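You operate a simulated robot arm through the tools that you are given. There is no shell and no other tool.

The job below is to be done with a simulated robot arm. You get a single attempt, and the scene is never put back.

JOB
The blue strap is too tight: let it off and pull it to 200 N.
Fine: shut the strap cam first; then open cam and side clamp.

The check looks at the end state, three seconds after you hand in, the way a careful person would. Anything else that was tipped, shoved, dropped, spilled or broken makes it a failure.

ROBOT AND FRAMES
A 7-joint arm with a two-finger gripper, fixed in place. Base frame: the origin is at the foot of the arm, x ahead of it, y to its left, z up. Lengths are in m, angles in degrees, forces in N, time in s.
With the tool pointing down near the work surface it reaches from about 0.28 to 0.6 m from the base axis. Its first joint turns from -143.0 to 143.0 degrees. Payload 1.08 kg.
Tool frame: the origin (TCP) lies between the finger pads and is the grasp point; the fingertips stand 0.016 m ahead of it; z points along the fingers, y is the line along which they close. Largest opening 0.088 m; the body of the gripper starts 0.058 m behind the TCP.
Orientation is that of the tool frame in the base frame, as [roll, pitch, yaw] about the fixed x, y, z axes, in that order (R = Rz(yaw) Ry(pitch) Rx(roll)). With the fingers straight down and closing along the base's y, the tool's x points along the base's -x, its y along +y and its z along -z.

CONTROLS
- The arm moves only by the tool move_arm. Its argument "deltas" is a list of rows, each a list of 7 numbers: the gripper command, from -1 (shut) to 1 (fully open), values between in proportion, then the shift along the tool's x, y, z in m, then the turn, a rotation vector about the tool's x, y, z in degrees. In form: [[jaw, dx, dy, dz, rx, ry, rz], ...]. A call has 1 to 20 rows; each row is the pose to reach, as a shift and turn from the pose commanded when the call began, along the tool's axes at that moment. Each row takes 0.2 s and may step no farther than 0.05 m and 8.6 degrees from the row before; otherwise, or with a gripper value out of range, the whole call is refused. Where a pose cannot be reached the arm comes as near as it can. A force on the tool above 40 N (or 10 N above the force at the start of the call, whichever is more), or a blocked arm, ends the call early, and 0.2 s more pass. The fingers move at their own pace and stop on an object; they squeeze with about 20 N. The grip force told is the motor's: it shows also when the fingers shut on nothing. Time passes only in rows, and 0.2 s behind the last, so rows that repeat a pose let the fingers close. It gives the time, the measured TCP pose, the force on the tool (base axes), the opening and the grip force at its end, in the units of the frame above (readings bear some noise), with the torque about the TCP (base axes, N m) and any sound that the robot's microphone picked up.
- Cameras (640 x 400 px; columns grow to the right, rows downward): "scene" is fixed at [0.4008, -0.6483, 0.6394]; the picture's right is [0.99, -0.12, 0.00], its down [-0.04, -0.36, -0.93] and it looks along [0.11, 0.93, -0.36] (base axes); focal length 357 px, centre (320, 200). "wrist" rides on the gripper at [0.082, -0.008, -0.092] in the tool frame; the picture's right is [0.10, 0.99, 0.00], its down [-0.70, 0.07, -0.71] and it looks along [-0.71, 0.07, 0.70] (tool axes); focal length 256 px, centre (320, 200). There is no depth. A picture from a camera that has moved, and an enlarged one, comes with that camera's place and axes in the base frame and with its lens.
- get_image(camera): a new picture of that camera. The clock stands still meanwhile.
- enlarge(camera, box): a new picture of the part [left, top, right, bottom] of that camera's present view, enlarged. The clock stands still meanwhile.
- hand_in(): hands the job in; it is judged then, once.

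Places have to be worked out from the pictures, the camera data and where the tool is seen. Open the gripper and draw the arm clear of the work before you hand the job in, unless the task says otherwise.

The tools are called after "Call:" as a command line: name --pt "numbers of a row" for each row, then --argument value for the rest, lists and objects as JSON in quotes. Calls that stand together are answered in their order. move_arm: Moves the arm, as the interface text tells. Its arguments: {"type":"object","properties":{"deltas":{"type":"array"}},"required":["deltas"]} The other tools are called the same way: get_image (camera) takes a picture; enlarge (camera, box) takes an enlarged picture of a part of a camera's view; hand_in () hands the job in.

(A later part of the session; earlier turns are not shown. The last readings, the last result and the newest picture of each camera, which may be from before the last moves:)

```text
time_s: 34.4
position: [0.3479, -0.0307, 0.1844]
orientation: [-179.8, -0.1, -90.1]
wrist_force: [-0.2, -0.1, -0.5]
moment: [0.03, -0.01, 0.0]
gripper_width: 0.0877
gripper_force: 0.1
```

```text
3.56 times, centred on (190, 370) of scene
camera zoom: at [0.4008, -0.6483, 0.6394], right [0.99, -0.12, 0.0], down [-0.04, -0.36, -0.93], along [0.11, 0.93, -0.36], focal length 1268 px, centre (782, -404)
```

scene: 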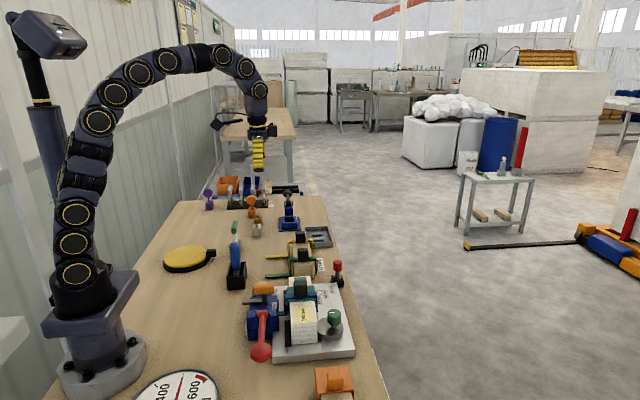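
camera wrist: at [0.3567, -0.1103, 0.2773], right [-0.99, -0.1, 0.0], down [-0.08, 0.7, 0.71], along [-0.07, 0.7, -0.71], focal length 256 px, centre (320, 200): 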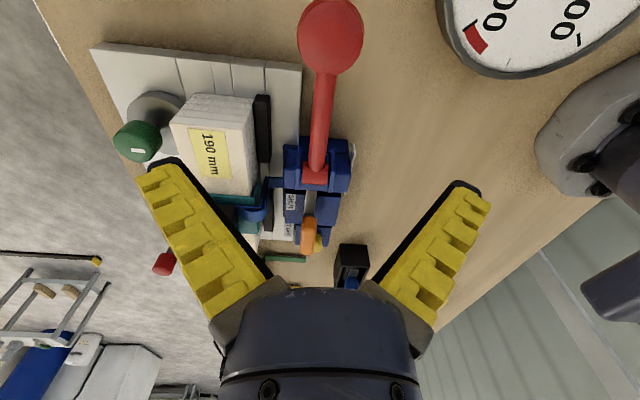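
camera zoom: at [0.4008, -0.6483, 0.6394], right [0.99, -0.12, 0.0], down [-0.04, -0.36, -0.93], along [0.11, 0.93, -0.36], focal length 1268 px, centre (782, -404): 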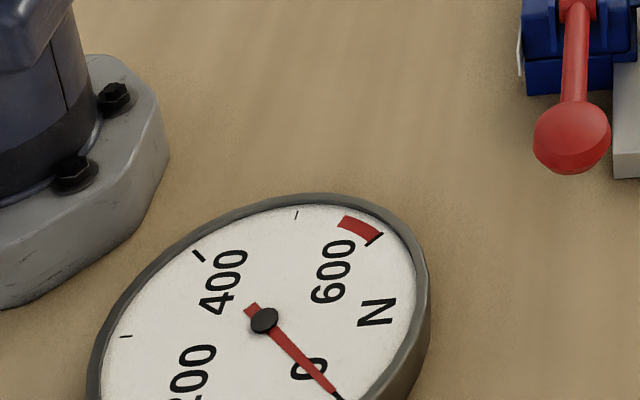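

The strap now bulges slack and the gauge shows 0. I line up over the red ball at about (0.345, -0.066, 0.085) with the fingers closing along x and descend around it.

Call:
move_arm --pt "0.7 0.02 0.0033 0.0 0 0 0" --pt "0.7 0.0365 0.0033 0.02 0 0 0" --pt "0.7 0.0365 0.0033 0.05 0 0 0" --pt "0.7 0.0365 0.0033 0.08 0 0 0" --pt "0.7 0.0365 0.0033 0.098 0 0 0"

Call:
get_image --camera "wrist"

Call:
enlarge --camera "scene" --box '[200, 280, 320, 375]'

```text
time_s: 35.6
position: [0.3445, -0.0668, 0.0876]
orientation: [-179.8, -0.1, -90.0]
wrist_force: [-0.6, -0.5, 1.4]
moment: [0.04, 0.0, -0.01]
gripper_width: 0.0772
gripper_force: 1.3
```

```text
taken
camera wrist: at [0.3539, -0.1477, 0.1805], right [-0.99, -0.1, 0.0], down [-0.08, 0.7, 0.71], along [-0.07, 0.7, -0.71], focal length 256 px, centre (320, 200)
```

wrist: 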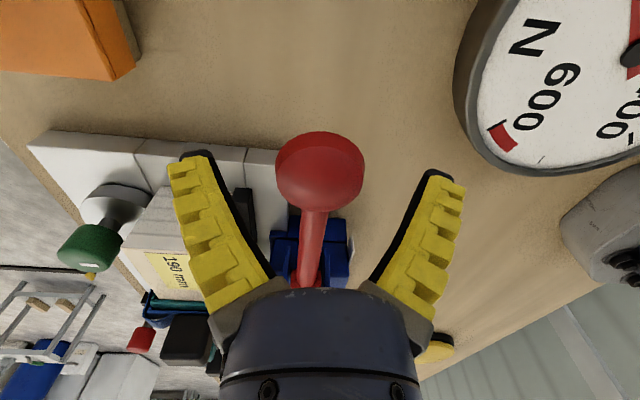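

```text
4.21 times, centred on (260, 328) of scene
camera zoom: at [0.4008, -0.6483, 0.6394], right [0.99, -0.12, 0.0], down [-0.04, -0.36, -0.93], along [0.11, 0.93, -0.36], focal length 1502 px, centre (573, -337)
```

zoom: 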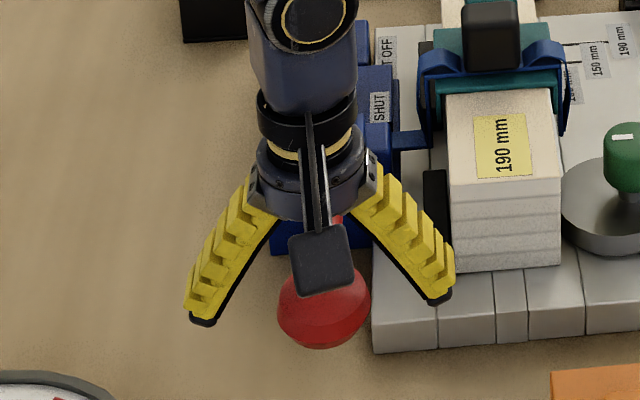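

The knob sits between the fingers, its centre a few mm lower and to -y. I adjust slightly and close on it.

Call:
move_arm --pt "0.7 0.003 0 0.004 0 0 0" --pt "0.2 0.003 0 0.004 0 0 0" --pt "-0.2 0.003 0 0.004 0 0 0" --pt "-1 0.003 0 0.004 0 0 0" --pt "-1 0.003 0 0.004 0 0 0"

Call:
get_image --camera "wrist"

Call:
enlarge --camera "scene" --box '[200, 280, 320, 375]'

```text
time_s: 36.8
position: [0.345, -0.0701, 0.082]
orientation: [-179.7, -0.1, -90.0]
wrist_force: [4.1, -0.4, 5.0]
moment: [0.45, -0.04, -0.04]
gripper_width: 0.0396
gripper_force: 22.0
```

```text
taken
camera wrist: at [0.3537, -0.1507, 0.1761], right [-0.99, -0.1, -0.01], down [-0.08, 0.7, 0.71], along [-0.07, 0.7, -0.71], focal length 256 px, centre (320, 200)
```

wrist: 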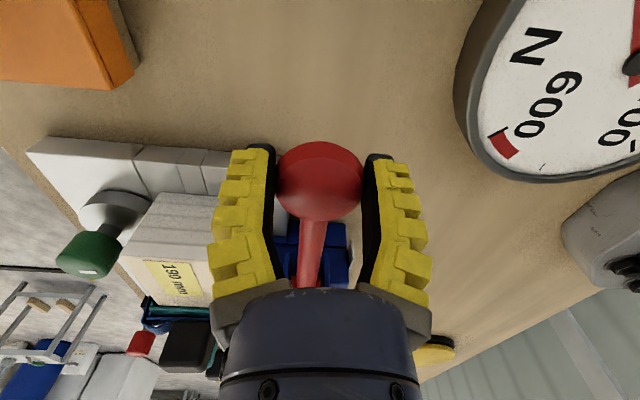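

```text
4.21 times, centred on (260, 328) of scene
camera zoom: at [0.4008, -0.6483, 0.6394], right [0.99, -0.12, 0.0], down [-0.04, -0.36, -0.93], along [0.11, 0.93, -0.36], focal length 1502 px, centre (573, -337)
```

zoom: 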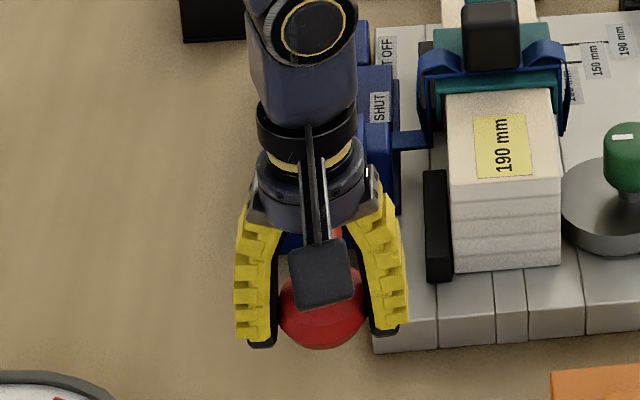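

The knob is gripped. I raise it along its arc about the hub in small steps and watch force and gauge.

Call:
move_arm --pt "-1 -0.0001 0 -0.004 0 0 0" --pt "-1 -0.0003 0 -0.008 0 0 0" --pt "-1 -0.0006 0 -0.012 0 0 0" --pt "-1 -0.0011 0 -0.016 0 0 0"

Call:
enlarge --camera "scene" --box '[100, 340, 280, 400]'

Call:
get_image --camera "wrist"

```text
time_s: 37.8
position: [0.3439, -0.0682, 0.0982]
orientation: [-179.7, 0.0, -90.0]
wrist_force: [17.5, -0.4, -1.7]
moment: [0.0, -0.23, -0.04]
gripper_width: 0.0255
gripper_force: 21.5
```

```text
3.56 times, centred on (190, 370) of scene
camera zoom: at [0.4008, -0.6483, 0.6394], right [0.99, -0.12, 0.0], down [-0.04, -0.36, -0.93], along [0.11, 0.93, -0.36], focal length 1268 px, centre (782, -404)
```

zoom: 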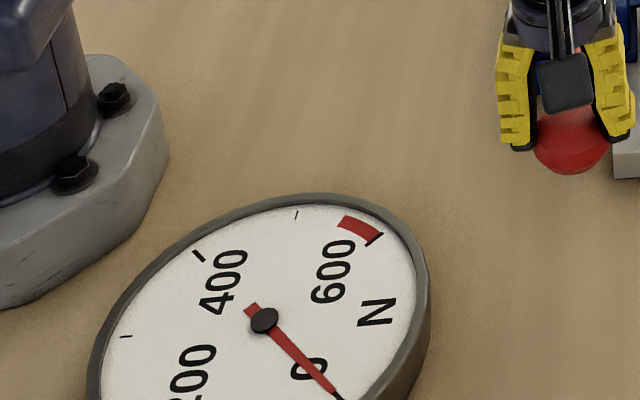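

```text
taken
camera wrist: at [0.3525, -0.1487, 0.1915], right [-0.99, -0.1, -0.01], down [-0.08, 0.7, 0.71], along [-0.07, 0.7, -0.71], focal length 256 px, centre (320, 200)
```

wrist: 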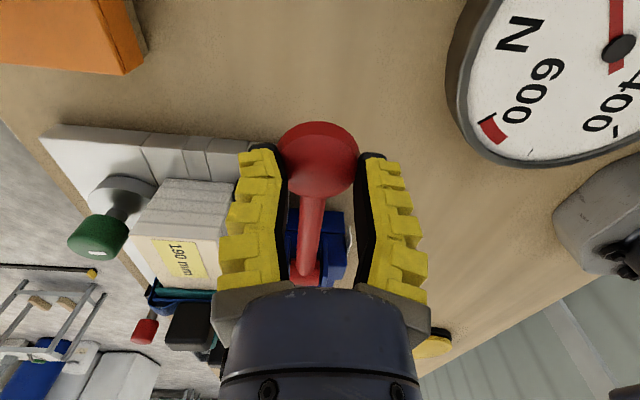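

The fingers slipped upward over the knob and the lever did not rise, so this is the top of its travel; the pull stroke must be downward. I open, rise clear and come down on the knob with closed fingers.

Call:
move_arm --pt "0.7 0 0 0 0 0 0" --pt "0.7 0 0 0 0 0 0" --pt "0.7 0 0 -0.03 0 0 0" --pt "0.7 0 0 -0.06 0 0 0" --pt "-1 0 0 -0.065 0 0 0" --pt "-1 0 0 -0.065 0 0 0" --pt "-1 0 0 -0.065 0 0 0"

Call:
get_image --camera "wrist"

Call:
enlarge --camera "scene" --box '[200, 270, 320, 375]'

```text
time_s: 39.4
position: [0.3413, -0.0669, 0.1616]
orientation: [-179.8, -0.1, -90.0]
wrist_force: [0.3, 0.2, 0.1]
moment: [0.02, -0.03, 0.01]
gripper_width: 0.0001
gripper_force: 19.5
```

```text
taken
camera wrist: at [0.3502, -0.1481, 0.2545], right [-0.99, -0.1, 0.0], down [-0.07, 0.7, 0.71], along [-0.07, 0.7, -0.71], focal length 256 px, centre (320, 200)
```

wrist: 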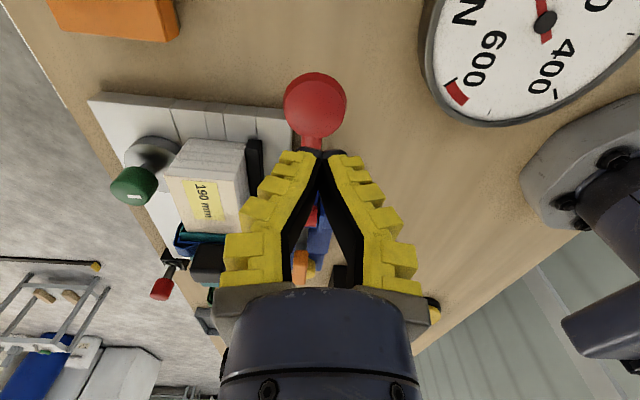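

```text
3.81 times, centred on (260, 322) of scene
camera zoom: at [0.4008, -0.6483, 0.6394], right [0.99, -0.12, 0.0], down [-0.04, -0.36, -0.93], along [0.11, 0.93, -0.36], focal length 1359 px, centre (549, -267)
```

zoom: 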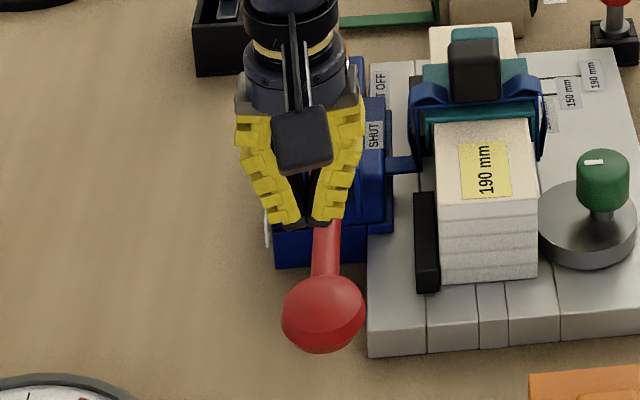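

Knob centre is at about (0.345, -0.071). I centre over it and descend to just above its top.

Call:
move_arm --pt "-1 0.003 -0.003 0.015 0 0 0" --pt "-1 0.003 -0.003 0.03 0 0 0" --pt "-1 0.003 -0.003 0.036 0 0 0" --pt "-1 0.003 -0.003 0.04 0 0 0"

Call:
get_image --camera "wrist"

```text
time_s: 40.4
position: [0.3465, -0.0707, 0.1228]
orientation: [-179.7, -0.1, -90.0]
wrist_force: [0.5, -0.4, 0.4]
moment: [0.05, 0.01, -0.01]
gripper_width: 0.0001
gripper_force: 19.8
```

```text
taken
camera wrist: at [0.3548, -0.151, 0.2155], right [-0.99, -0.1, 0.0], down [-0.08, 0.7, 0.71], along [-0.07, 0.7, -0.71], focal length 256 px, centre (320, 200)
```

wrist: 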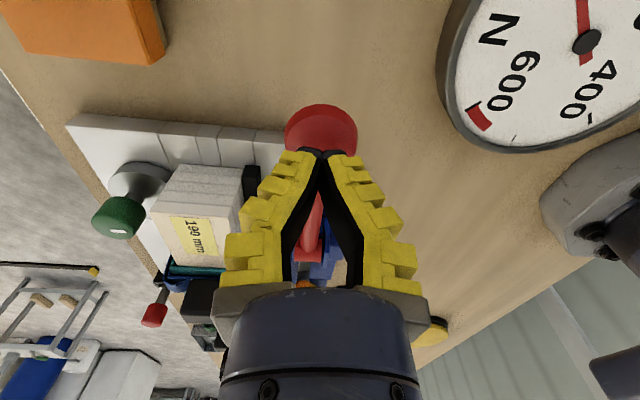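

No contact yet at tip height 0.107. I press down in small steps, following the arc slightly, and check the gauge.

Call:
move_arm --pt "-1 0 0 0.004 0 0 0" --pt "-1 0 0 0.008 0 0 0" --pt "-1 0 0 0.011 0 0 0" --pt "-1 0 0 0.014 0 0 0"

Call:
enlarge --camera "scene" --box '[100, 320, 300, 400]'

Call:
get_image --camera "wrist"

```text
time_s: 41.4
position: [0.346, -0.0697, 0.1082]
orientation: [-179.7, -0.1, -90.1]
wrist_force: [-0.5, -0.6, -0.4]
moment: [0.01, -0.01, -0.01]
gripper_width: 0.0
gripper_force: 19.9
```

```text
3.20 times, centred on (200, 360) of scene
camera zoom: at [0.4008, -0.6483, 0.6394], right [0.99, -0.12, 0.0], down [-0.04, -0.36, -0.93], along [0.11, 0.93, -0.36], focal length 1141 px, centre (704, -312)
```

zoom: 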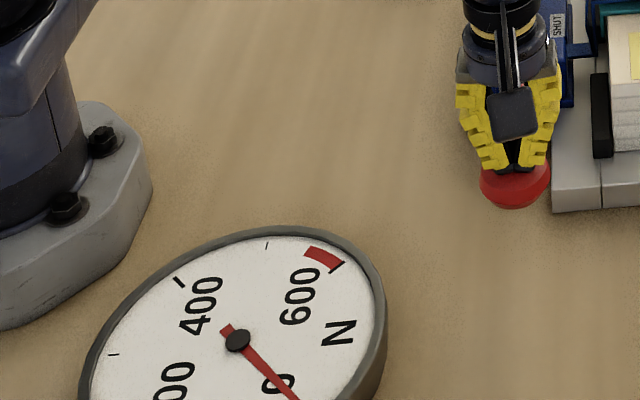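

```text
taken
camera wrist: at [0.3549, -0.1501, 0.2011], right [-0.99, -0.1, 0.0], down [-0.07, 0.7, 0.71], along [-0.07, 0.7, -0.71], focal length 256 px, centre (320, 200)
```

wrist: 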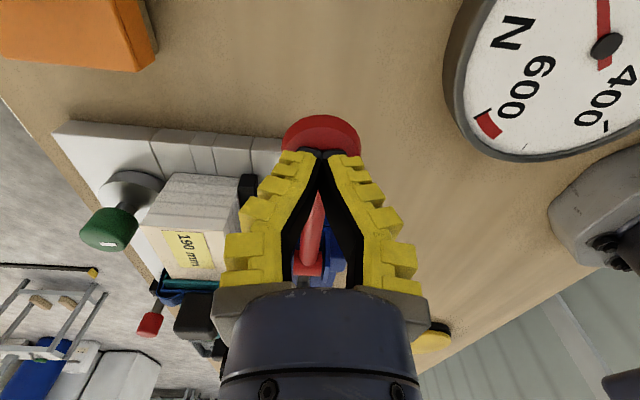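

No contact yet, so the knob is lower than I judged (my earlier grip was above its equator, which explains the slip). I continue down slowly to find its top.

Call:
move_arm --pt "-1 -0.003 0 0.002 0 0 0" --pt "-1 -0.005 0 0.004 0 0 0" --pt "-1 -0.005 0 0.006 0 0 0"

Call:
enlarge --camera "scene" --box '[200, 280, 320, 375]'

```text
time_s: 42.2
position: [0.3449, -0.0636, 0.1025]
orientation: [-179.8, -0.1, -90.0]
wrist_force: [-0.5, -0.1, 2.1]
moment: [-0.02, -0.02, -0.01]
gripper_width: 0.0061
gripper_force: 21.5
```

```text
4.21 times, centred on (260, 328) of scene
camera zoom: at [0.4008, -0.6483, 0.6394], right [0.99, -0.12, 0.0], down [-0.04, -0.36, -0.93], along [0.11, 0.93, -0.36], focal length 1502 px, centre (573, -337)
```

zoom: 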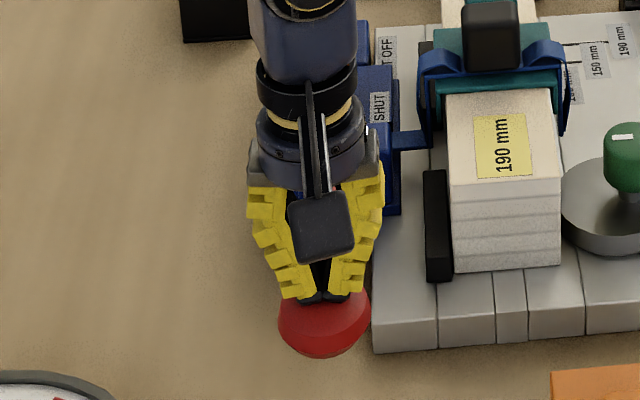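

Contact with the knob top at about z = 0.087, so its centre is near (0.345, -0.063, 0.065). I press 6 mm further to feel whether it yields downward.

Call:
move_arm --pt "-1 0 0 0.002 0 0 0" --pt "-1 0 0 0.004 0 0 0" --pt "-1 0 0 0.006 0 0 0"

Call:
enlarge --camera "scene" --box '[200, 280, 320, 375]'

Call:
enlarge --camera "scene" --box '[100, 340, 280, 400]'

```text
time_s: 43.0
position: [0.3461, -0.066, 0.0959]
orientation: [-179.7, -0.1, -90.0]
wrist_force: [0.8, 0.5, 2.4]
moment: [0.01, -0.03, 0.04]
gripper_width: 0.0055
gripper_force: 22.2
```

```text
4.21 times, centred on (260, 328) of scene
camera zoom: at [0.4008, -0.6483, 0.6394], right [0.99, -0.12, 0.0], down [-0.04, -0.36, -0.93], along [0.11, 0.93, -0.36], focal length 1502 px, centre (573, -337)
```

zoom: 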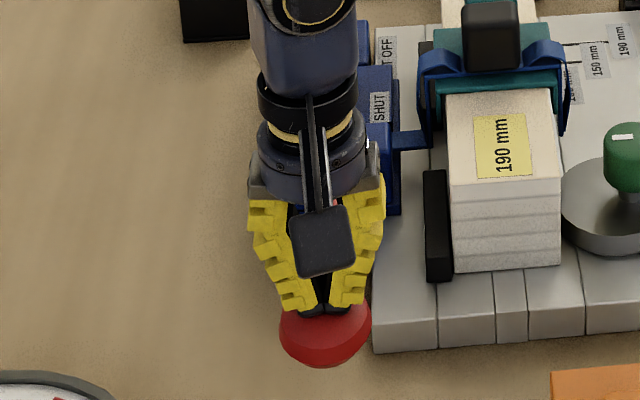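

```text
3.56 times, centred on (190, 370) of scene
camera zoom: at [0.4008, -0.6483, 0.6394], right [0.99, -0.12, 0.0], down [-0.04, -0.36, -0.93], along [0.11, 0.93, -0.36], focal length 1268 px, centre (782, -404)
```

zoom: 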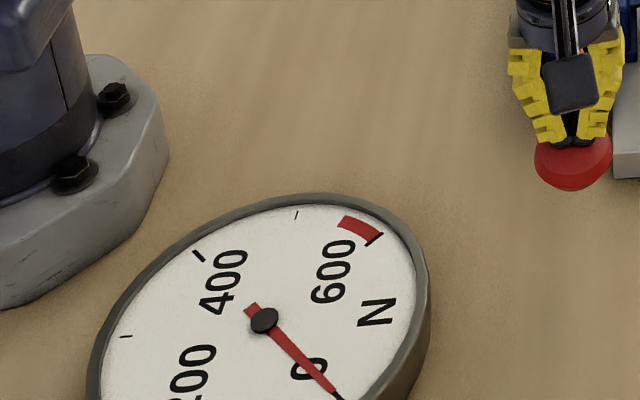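

The lever yields downward with only about 2 N, gauge still 0 (slack being taken up). I keep pressing along the arc.

Call:
move_arm --pt "-1 0 0 0.004 0 0 0" --pt "-1 0 0 0.008 0 0 0" --pt "-1 -0.001 0 0.012 0 0 0"

Call:
enlarge --camera "scene" --box '[200, 280, 320, 375]'

Call:
enlarge --camera "scene" --box '[100, 340, 280, 400]'

```text
time_s: 43.8
position: [0.3472, -0.0647, 0.084]
orientation: [-179.8, -0.2, -90.0]
wrist_force: [-1.3, -1.9, 3.3]
moment: [-0.01, 0.01, -0.01]
gripper_width: 0.006
gripper_force: 22.4
```

```text
4.21 times, centred on (260, 328) of scene
camera zoom: at [0.4008, -0.6483, 0.6394], right [0.99, -0.12, 0.0], down [-0.04, -0.36, -0.93], along [0.11, 0.93, -0.36], focal length 1502 px, centre (573, -337)
```

zoom: 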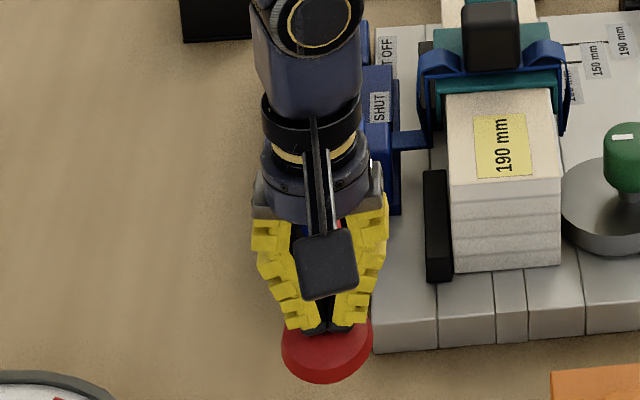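

```text
3.56 times, centred on (190, 370) of scene
camera zoom: at [0.4008, -0.6483, 0.6394], right [0.99, -0.12, 0.0], down [-0.04, -0.36, -0.93], along [0.11, 0.93, -0.36], focal length 1268 px, centre (782, -404)
```

zoom: 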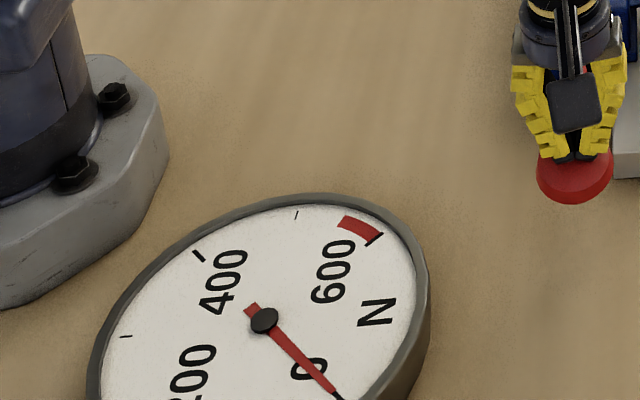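

Still 0 N and low force; the knob is going down. I press on another ~12 mm in small steps.

Call:
move_arm --pt "-1 -0.001 0 0.004 0 0 0" --pt "-1 -0.002 0 0.008 0 0 0" --pt "-1 -0.003 0 0.012 0 0 0"

Call:
enlarge --camera "scene" --box '[200, 280, 320, 375]'

Call:
enlarge --camera "scene" --box '[100, 340, 280, 400]'

```text
time_s: 44.6
position: [0.3461, -0.0616, 0.0731]
orientation: [-179.6, -0.3, -90.1]
wrist_force: [-4.6, -7.7, 33.2]
moment: [0.11, 0.11, 0.16]
gripper_width: 0.0059
gripper_force: 21.8
```

```text
4.21 times, centred on (260, 328) of scene
camera zoom: at [0.4008, -0.6483, 0.6394], right [0.99, -0.12, 0.0], down [-0.04, -0.36, -0.93], along [0.11, 0.93, -0.36], focal length 1502 px, centre (573, -337)
```

zoom: 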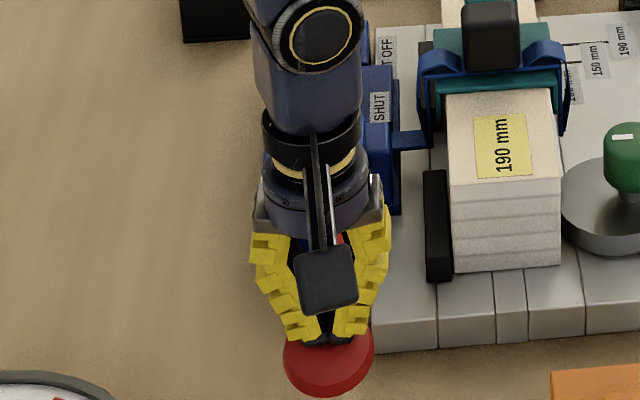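

```text
3.56 times, centred on (190, 370) of scene
camera zoom: at [0.4008, -0.6483, 0.6394], right [0.99, -0.12, 0.0], down [-0.04, -0.36, -0.93], along [0.11, 0.93, -0.36], focal length 1268 px, centre (782, -404)
```

zoom: 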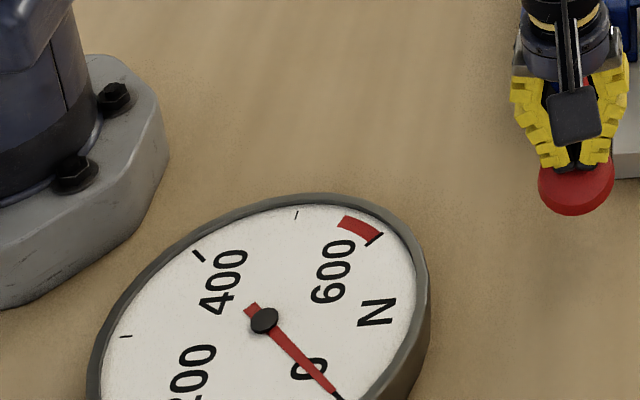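

33 N: the lever is at its lower stop with the gauge still 0, so down is the return stroke and lifting must be the pull. I rise, open and look at the knob before gripping it at its centre.

Call:
move_arm --pt "-1 0 0 -0.02 0 0 0" --pt "-1 0 0 -0.05 0 0 0" --pt "0.7 0.01 0 -0.08 0 0 0" --pt "0.7 0.01 0 -0.08 0 0 0" --pt "0.7 0.01 0 -0.08 0 0 0"

Call:
get_image --camera "wrist"

Call:
enlarge --camera "scene" --box '[200, 270, 320, 375]'

```text
time_s: 45.8
position: [0.3434, -0.0735, 0.1505]
orientation: [-179.8, -0.1, -90.1]
wrist_force: [-0.6, 0.3, -0.1]
moment: [-0.01, 0.0, 0.04]
gripper_width: 0.0772
gripper_force: 1.4
```

```text
taken
camera wrist: at [0.3523, -0.1544, 0.2445], right [-0.99, -0.1, 0.0], down [-0.08, 0.7, 0.71], along [-0.07, 0.7, -0.71], focal length 256 px, centre (320, 200)
```

wrist: 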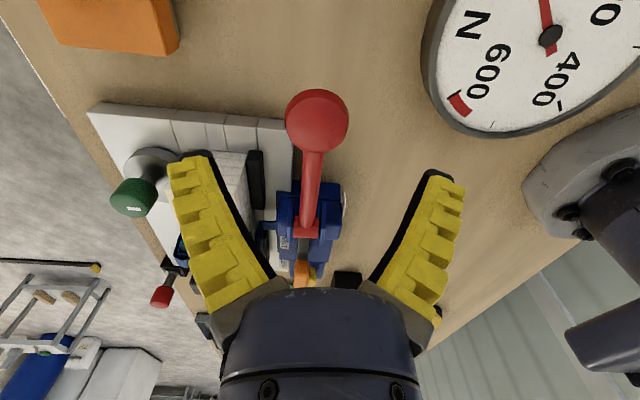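

```text
3.81 times, centred on (260, 322) of scene
camera zoom: at [0.4008, -0.6483, 0.6394], right [0.99, -0.12, 0.0], down [-0.04, -0.36, -0.93], along [0.11, 0.93, -0.36], focal length 1359 px, centre (549, -267)
```

zoom: 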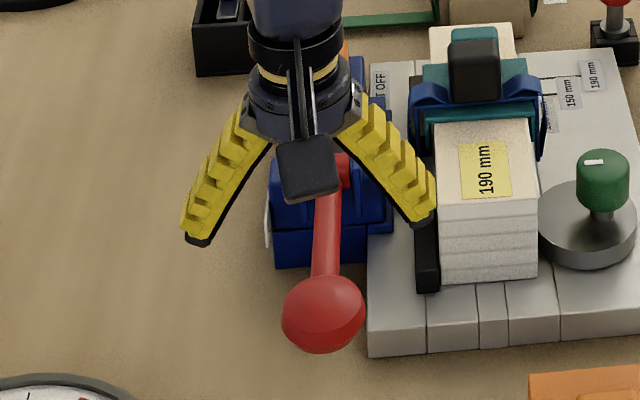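

The lever sprang back up by itself, so pressing down is the stroke and it returns by spring. I check the gauge and the strap's slack after that first stroke.

Call:
enlarge --camera "scene" --box '[100, 340, 280, 400]'

Call:
enlarge --camera "scene" --box '[285, 265, 345, 315]'

Call:
enlarge --camera "wrist" --box '[270, 70, 370, 240]'

```text
3.56 times, centred on (190, 370) of scene
camera zoom: at [0.4008, -0.6483, 0.6394], right [0.99, -0.12, 0.0], down [-0.04, -0.36, -0.93], along [0.11, 0.93, -0.36], focal length 1268 px, centre (782, -404)
```

zoom: 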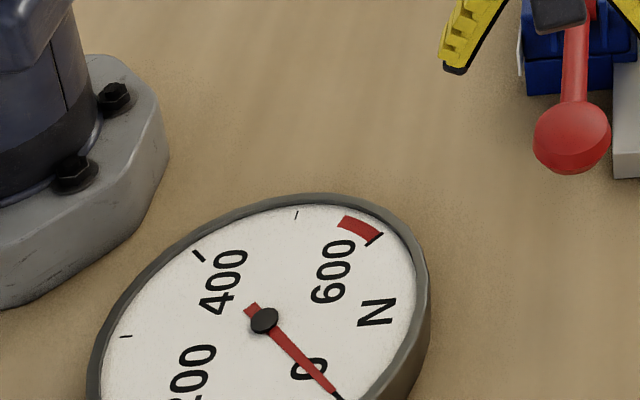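

```text
8.00 times, centred on (315, 290) of scene
camera zoom: at [0.4008, -0.6483, 0.6394], right [0.99, -0.12, 0.0], down [-0.04, -0.36, -0.93], along [0.11, 0.93, -0.36], focal length 2854 px, centre (360, -520)
```

zoom: 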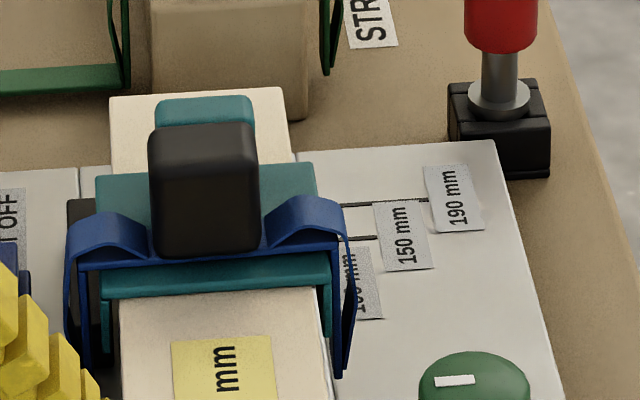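

```text
2.35 times, centred on (320, 155) of wrist
camera zoom: at [0.3523, -0.1544, 0.2445], right [-0.99, -0.1, 0.0], down [-0.08, 0.7, 0.71], along [-0.07, 0.7, -0.71], focal length 602 px, centre (320, 306)
```

zoom: 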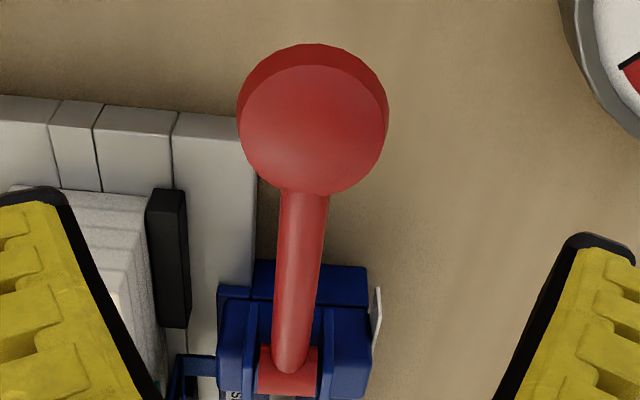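

Still 0 N with the strap slack. I test the lift properly this time, gripping the knob at its true centre (about (0.345, -0.062, 0.062)).

Call:
move_arm --pt "0.7 -0.0104 -0.0007 0.03 0 0 0" --pt "0.7 -0.0104 -0.0007 0.06 0 0 0" --pt "0.7 -0.0104 -0.0007 0.085 0 0 0" --pt "0.7 -0.0104 -0.0007 0.0925 0 0 0" --pt "0.2 -0.0104 -0.0007 0.0925 0 0 0" --pt "-1 -0.0104 -0.0007 0.0925 0 0 0" --pt "-1 -0.0104 -0.0007 0.0925 0 0 0"

Call:
get_image --camera "wrist"

Call:
enlarge --camera "scene" --box '[200, 280, 320, 375]'

```text
time_s: 47.4
position: [0.3452, -0.0619, 0.0594]
orientation: [179.9, 0.0, -90.0]
wrist_force: [-7.4, -2.0, -17.1]
moment: [-0.29, -0.17, 0.02]
gripper_width: 0.042
gripper_force: 22.3
```

```text
taken
camera wrist: at [0.3546, -0.143, 0.1523], right [-0.99, -0.1, 0.0], down [-0.07, 0.7, 0.71], along [-0.07, 0.7, -0.71], focal length 256 px, centre (320, 200)
```

wrist: 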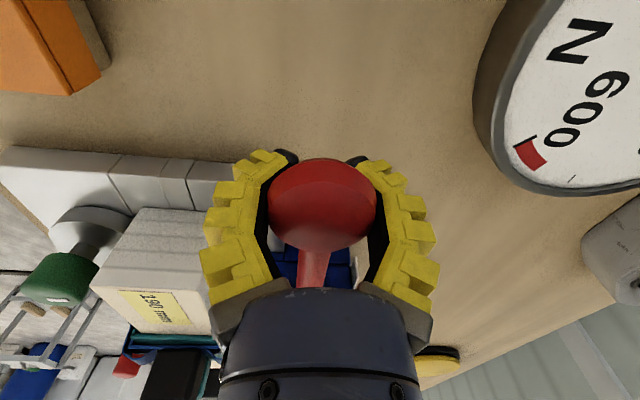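

```text
4.21 times, centred on (260, 328) of scene
camera zoom: at [0.4008, -0.6483, 0.6394], right [0.99, -0.12, 0.0], down [-0.04, -0.36, -0.93], along [0.11, 0.93, -0.36], focal length 1502 px, centre (573, -337)
```

zoom: 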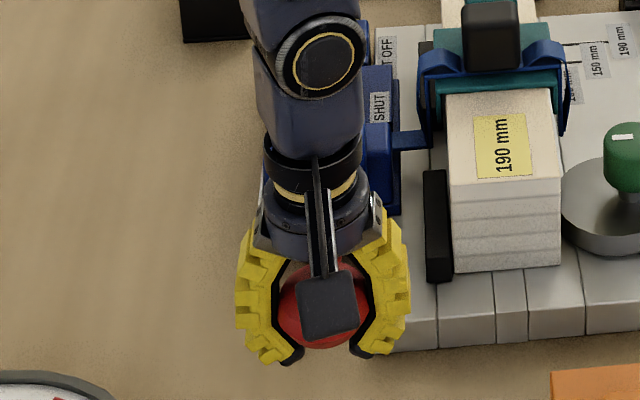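

Now the knob is enclosed with the tips below its equator. I lift in small steps along the arc and watch the force.

Call:
move_arm --pt "-1 0 0 -0.003 0 0 0" --pt "-1 -0.0002 0 -0.006 0 0 0" --pt "-1 -0.0004 0 -0.009 0 0 0"

Call:
enlarge --camera "scene" --box '[100, 340, 280, 400]'

Call:
get_image --camera "wrist"

```text
time_s: 48.1
position: [0.3461, -0.0615, 0.065]
orientation: [-180.0, 0.3, -90.1]
wrist_force: [9.2, -3.4, -23.4]
moment: [0.22, 0.07, -0.09]
gripper_width: 0.0425
gripper_force: 22.0
stopped in row 3: the force on the tool passed its limit at 45 N (the readings are from after the stop); the commanded pose is now the measured one
```

```text
3.56 times, centred on (190, 370) of scene
camera zoom: at [0.4008, -0.6483, 0.6394], right [0.99, -0.12, 0.0], down [-0.04, -0.36, -0.93], along [0.11, 0.93, -0.36], focal length 1268 px, centre (782, -404)
```

zoom: 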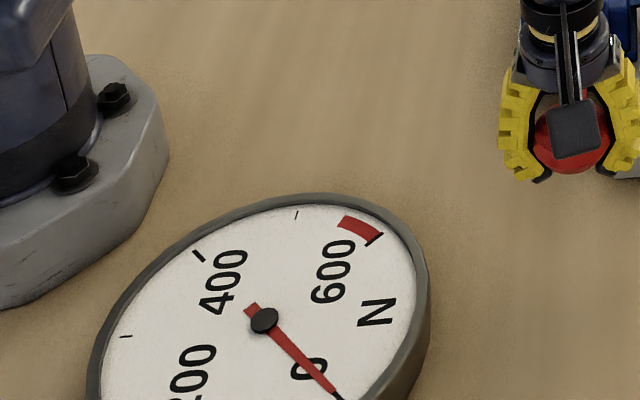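

```text
taken
camera wrist: at [0.3541, -0.1428, 0.1578], right [-0.99, -0.1, 0.0], down [-0.07, 0.7, 0.71], along [-0.07, 0.71, -0.7], focal length 256 px, centre (320, 200)
```

wrist: 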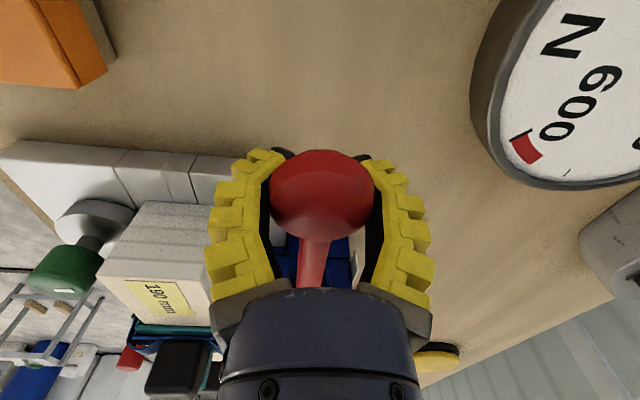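

Lifting is against a hard stop (45 N, no movement), so the rest position is the top and the downward push is the stroke. I make a full down stroke while holding the knob, then check the gauge.

Call:
move_arm --pt "-1 0 0 0.006 0 0 0" --pt "-1 -0.0005 0 0.012 0 0 0" --pt "-1 -0.0015 0 0.018 0 0 0" --pt "-1 -0.0025 0 0.024 0 0 0" --pt "-1 -0.0035 0 0.029 0 0 0"

Call:
enlarge --camera "scene" --box '[100, 340, 280, 400]'

Call:
get_image --camera "wrist"

```text
time_s: 49.3
position: [0.3448, -0.0592, 0.0373]
orientation: [-179.8, 0.0, -90.0]
wrist_force: [-0.5, 5.9, 13.2]
moment: [0.68, -0.02, -0.03]
gripper_width: 0.0399
gripper_force: 22.3
```

```text
3.56 times, centred on (190, 370) of scene
camera zoom: at [0.4008, -0.6483, 0.6394], right [0.99, -0.12, 0.0], down [-0.04, -0.36, -0.93], along [0.11, 0.93, -0.36], focal length 1268 px, centre (782, -404)
```

zoom: 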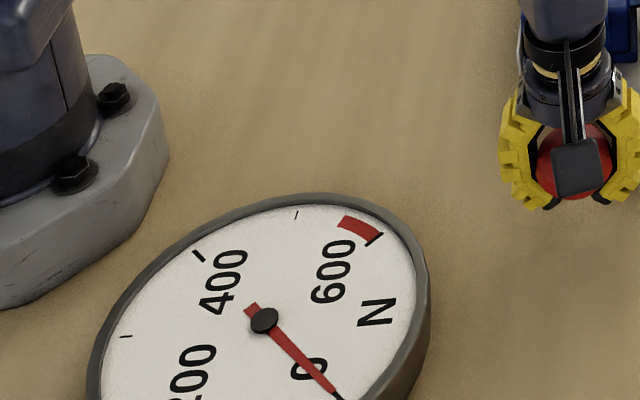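

```text
taken
camera wrist: at [0.3541, -0.14, 0.1303], right [-0.99, -0.1, 0.0], down [-0.07, 0.7, 0.71], along [-0.07, 0.71, -0.71], focal length 256 px, centre (320, 200)
```

wrist: 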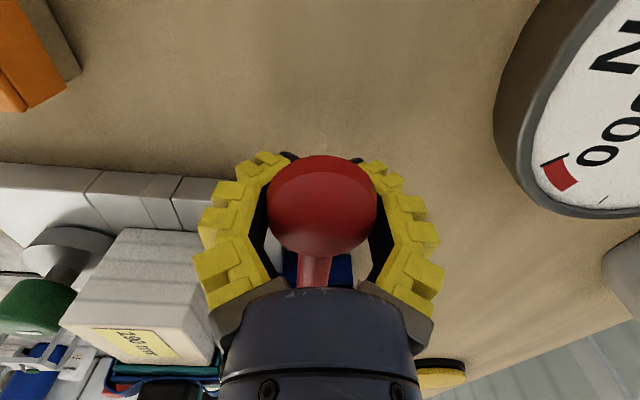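

No gauge change yet. I push the last millimetres to the stop, then bring the lever back up to its rest.

Call:
move_arm --pt "-1 -0.0005 0 0.002 0 0 0" --pt "-1 -0.0005 0 0.003 0 0 0"

Call:
move_arm --pt "-1 0.0005 0 -0.006 0 0 0" --pt "-1 0.0015 0 -0.012 0 0 0" --pt "-1 0.0025 0 -0.018 0 0 0" --pt "-1 0.0035 0 -0.024 0 0 0" --pt "-1 0.004 0 -0.029 0 0 0"

Call:
enlarge --camera "scene" --box '[100, 340, 280, 400]'

Call:
enlarge --camera "scene" --box '[285, 265, 345, 315]'

```text
time_s: 49.9
position: [0.3446, -0.0584, 0.0354]
orientation: [-179.9, 0.0, -90.0]
wrist_force: [-3.6, 3.3, 11.9]
moment: [0.65, -0.11, -0.03]
gripper_width: 0.0397
gripper_force: 22.2
```

```text
time_s: 51.1
position: [0.3444, -0.0618, 0.0631]
orientation: [-179.9, 0.3, -90.0]
wrist_force: [12.9, 17.3, -22.6]
moment: [-0.1, 0.3, 0.2]
gripper_width: 0.0418
gripper_force: 22.5
```

```text
3.56 times, centred on (190, 370) of scene
camera zoom: at [0.4008, -0.6483, 0.6394], right [0.99, -0.12, 0.0], down [-0.04, -0.36, -0.93], along [0.11, 0.93, -0.36], focal length 1268 px, centre (782, -404)
```

zoom: 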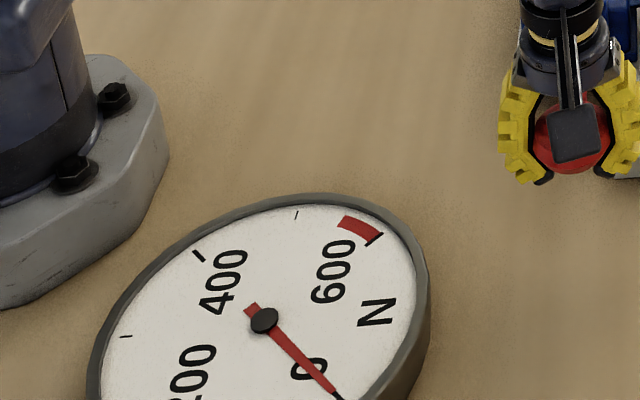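

```text
8.00 times, centred on (315, 290) of scene
camera zoom: at [0.4008, -0.6483, 0.6394], right [0.99, -0.12, 0.0], down [-0.04, -0.36, -0.93], along [0.11, 0.93, -0.36], focal length 2854 px, centre (360, -520)
```

zoom: 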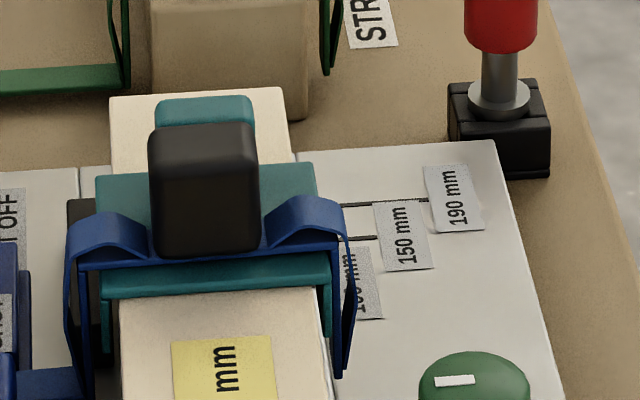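

Slack looks about the same; perhaps several strokes are needed to take it up. I make another full stroke in the grip and compare.

Call:
move_arm --pt "-1 0 0 0.006 0 0 0" --pt "-1 -0.0005 0 0.012 0 0 0" --pt "-1 -0.0015 0 0.018 0 0 0" --pt "-1 -0.0025 0 0.024 0 0 0" --pt "-1 -0.0035 0 0.03 0 0 0" --pt "-1 -0.0035 0 0.032 0 0 0"

Call:
enlarge --camera "scene" --box '[100, 340, 280, 400]'

Call:
enlarge --camera "scene" --box '[235, 265, 345, 345]'

```text
time_s: 52.5
position: [0.3449, -0.0595, 0.0311]
orientation: [-179.9, 0.1, -90.1]
wrist_force: [-7.7, 5.8, 12.0]
moment: [0.61, -0.18, -0.17]
gripper_width: 0.0398
gripper_force: 22.2
```

```text
3.56 times, centred on (190, 370) of scene
camera zoom: at [0.4008, -0.6483, 0.6394], right [0.99, -0.12, 0.0], down [-0.04, -0.36, -0.93], along [0.11, 0.93, -0.36], focal length 1268 px, centre (782, -404)
```

zoom: 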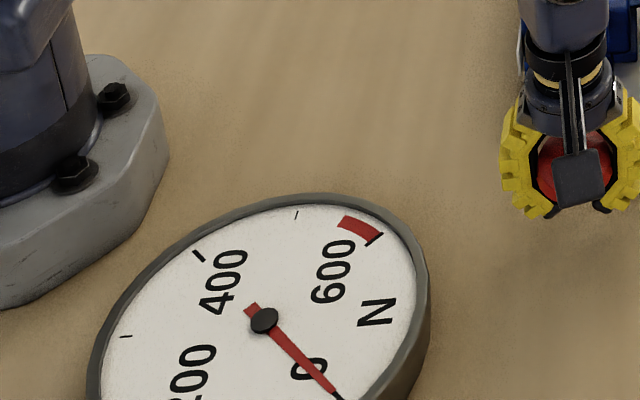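

```text
5.00 times, centred on (290, 305) of scene
camera zoom: at [0.4008, -0.6483, 0.6394], right [0.99, -0.12, 0.0], down [-0.04, -0.36, -0.93], along [0.11, 0.93, -0.36], focal length 1784 px, centre (470, -325)
```

zoom: 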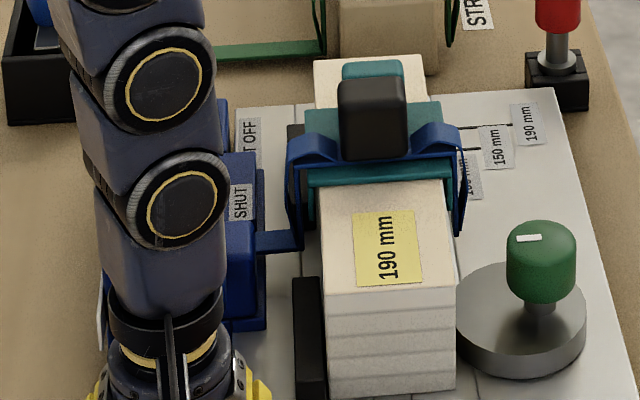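

I check with the wrist camera how far the knob has actually gone down relative to the fingers.

Call:
get_image --camera "wrist"

Call:
enlarge --camera "scene" --box '[220, 310, 310, 380]'

```text
taken
camera wrist: at [0.3543, -0.1403, 0.1239], right [-0.99, -0.1, 0.0], down [-0.07, 0.7, 0.71], along [-0.07, 0.71, -0.71], focal length 256 px, centre (320, 200)
```

wrist: 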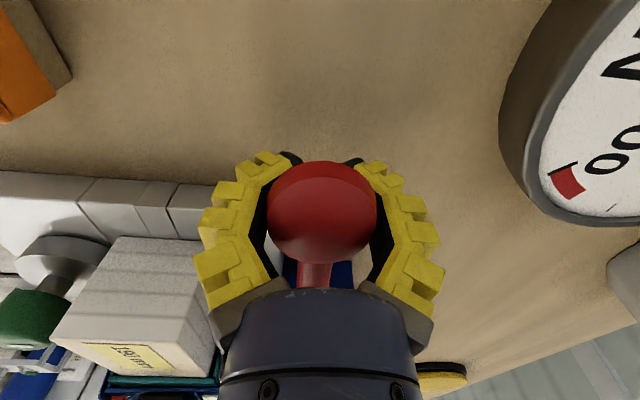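

```text
5.71 times, centred on (265, 345) of scene
camera zoom: at [0.4008, -0.6483, 0.6394], right [0.99, -0.12, 0.0], down [-0.04, -0.36, -0.93], along [0.11, 0.93, -0.36], focal length 2038 px, centre (634, -629)
```

zoom: 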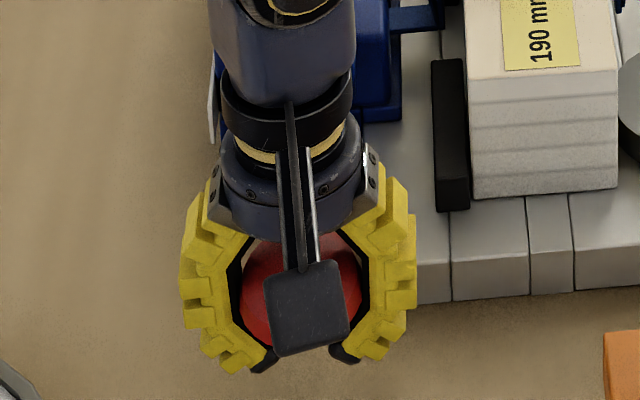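

The knob is at its lower stop. I bring the lever back up and compare the strap's slack in the identical view as before.

Call:
move_arm --pt "-1 0.0005 0 -0.006 0 0 0" --pt "-1 0.0015 0 -0.012 0 0 0" --pt "-1 0.0025 0 -0.018 0 0 0" --pt "-1 0.0035 0 -0.024 0 0 0" --pt "-1 0.0035 0 -0.031 0 0 0"

Call:
enlarge --camera "scene" --box '[285, 265, 345, 315]'

Call:
enlarge --camera "scene" --box '[100, 340, 280, 400]'

```text
time_s: 53.7
position: [0.3454, -0.0602, 0.0593]
orientation: [179.8, 0.2, -89.9]
wrist_force: [-3.3, 12.5, -23.2]
moment: [-0.18, -0.14, -0.13]
gripper_width: 0.0418
gripper_force: 21.7
```

```text
8.00 times, centred on (315, 290) of scene
camera zoom: at [0.4008, -0.6483, 0.6394], right [0.99, -0.12, 0.0], down [-0.04, -0.36, -0.93], along [0.11, 0.93, -0.36], focal length 2854 px, centre (360, -520)
```

zoom: 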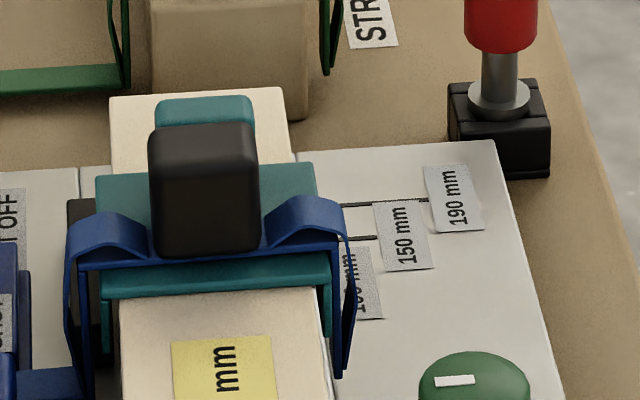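

```text
3.56 times, centred on (190, 370) of scene
camera zoom: at [0.4008, -0.6483, 0.6394], right [0.99, -0.12, 0.0], down [-0.04, -0.36, -0.93], along [0.11, 0.93, -0.36], focal length 1268 px, centre (782, -404)
```

zoom: 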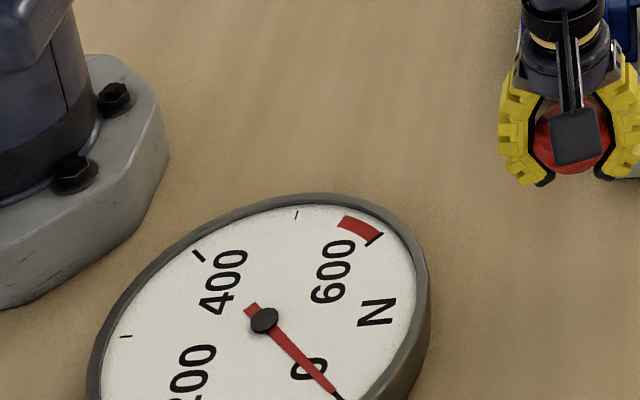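

Strokes are not changing anything yet. I let go of the knob and rise to inspect the tensioner, cam, strap tail and LET OFF button.

Call:
move_arm --pt "0.7 0 0 0.002 0 0 0" --pt "0.7 0 0 0.002 0 0 0" --pt "0.7 0 0 -0.04 0 0 0" --pt "0.7 0 0 -0.08 0 0 0" --pt "0.7 0.02 0 -0.12 0 0 0" --pt "0.7 0.04 0 -0.16 0 0 0"

Call:
get_image --camera "wrist"

Call:
enlarge --camera "wrist" --box '[230, 60, 400, 200]'

Call:
enlarge --camera "scene" --box '[225, 265, 325, 345]'

```text
time_s: 55.1
position: [0.3417, -0.1047, 0.2245]
orientation: [-180.0, 0.0, -90.0]
wrist_force: [0.3, 0.0, -0.7]
moment: [-0.02, -0.02, 0.01]
gripper_width: 0.0772
gripper_force: 1.9
```

```text
taken
camera wrist: at [0.3517, -0.1849, 0.3163], right [-0.99, -0.1, 0.0], down [-0.07, 0.7, 0.71], along [-0.07, 0.71, -0.71], focal length 256 px, centre (320, 200)
```

wrist: 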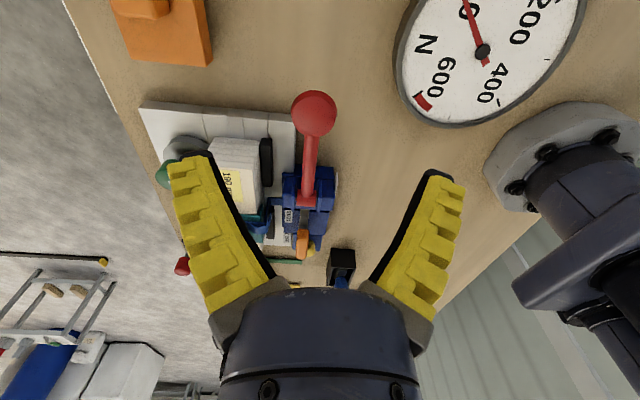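

```text
2.86 times, centred on (315, 130) of wrist
camera zoom: at [0.3517, -0.1849, 0.3163], right [-0.99, -0.1, 0.0], down [-0.07, 0.7, 0.71], along [-0.07, 0.71, -0.71], focal length 731 px, centre (334, 400)
```

zoom: 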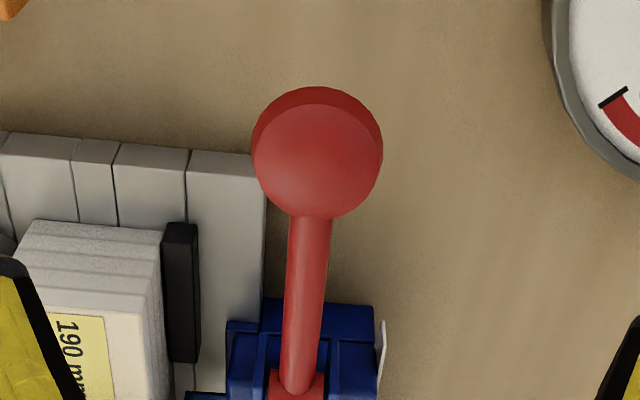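

```text
5.00 times, centred on (275, 305) of scene
camera zoom: at [0.4008, -0.6483, 0.6394], right [0.99, -0.12, 0.0], down [-0.04, -0.36, -0.93], along [0.11, 0.93, -0.36], focal length 1784 px, centre (545, -325)
```

zoom: 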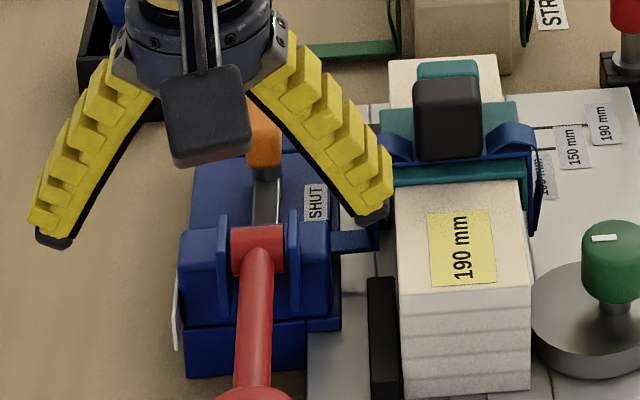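

I take the same zoomed view as right after the let-off, to compare the strap bulge, after moving the hand out of the line of sight.

Call:
move_arm --pt "0.7 0.03 0.03 0 0 0 0" --pt "0.7 0.06 0.05 0 0 0 0"

Call:
enlarge --camera "scene" --box '[220, 255, 380, 375]'

Call:
enlarge --camera "scene" --box '[235, 270, 305, 325]'

```text
time_s: 55.7
position: [0.2942, -0.1622, 0.2216]
orientation: [-179.9, 0.1, -90.1]
wrist_force: [0.1, 0.4, 0.7]
moment: [0.01, 0.0, -0.02]
gripper_width: 0.0773
gripper_force: 1.9
```

```text
3.33 times, centred on (300, 315) of scene
camera zoom: at [0.4008, -0.6483, 0.6394], right [0.99, -0.12, 0.0], down [-0.04, -0.36, -0.93], along [0.11, 0.93, -0.36], focal length 1189 px, centre (387, -183)
```

zoom: 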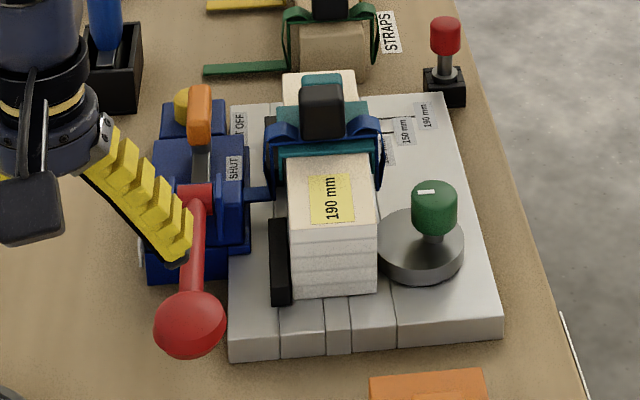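

```text
7.27 times, centred on (270, 298) of scene
camera zoom: at [0.4008, -0.6483, 0.6394], right [0.99, -0.12, 0.0], down [-0.04, -0.36, -0.93], along [0.11, 0.93, -0.36], focal length 2594 px, centre (684, -509)
```

zoom: 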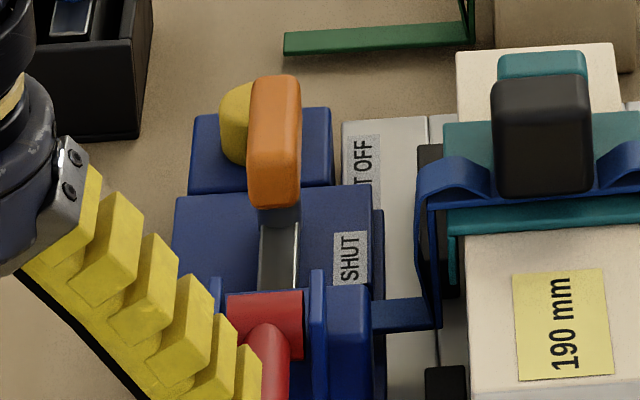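

The cam arm lies across the strap and the button is up; the slack is unchanged. Two of my strokes may not have reached the bottom because the fingers slid, so I go back above the knob with closed fingers to make full-force strokes.

Call:
move_arm --pt "-1 -0.03 -0.02 0 0 0 0" --pt "-1 -0.065 -0.04 0 0 0 0" --pt "-1 -0.1 -0.051 0.02 0 0 0" --pt "-1 -0.1 -0.051 0.06 0 0 0" --pt "-1 -0.1 -0.051 0.1 0 0 0"

Call:
get_image --camera "wrist"

```text
time_s: 56.9
position: [0.3489, -0.0607, 0.1227]
orientation: [-179.9, 0.0, -90.1]
wrist_force: [-0.2, 0.1, 0.4]
moment: [-0.01, 0.0, -0.02]
gripper_width: 0.0
gripper_force: 19.6
```

```text
taken
camera wrist: at [0.3569, -0.1424, 0.2154], right [-0.99, -0.1, 0.0], down [-0.07, 0.7, 0.71], along [-0.07, 0.71, -0.7], focal length 256 px, centre (320, 200)
```

wrist: 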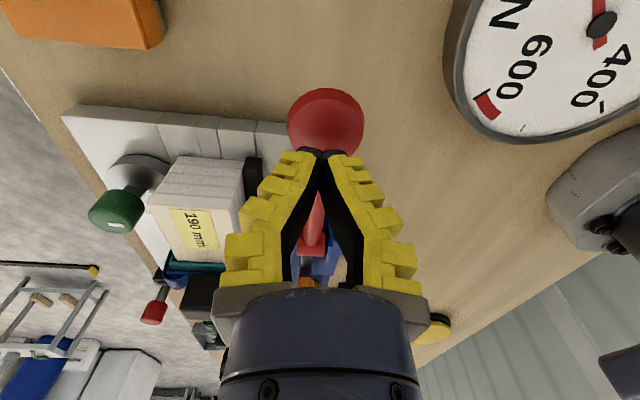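

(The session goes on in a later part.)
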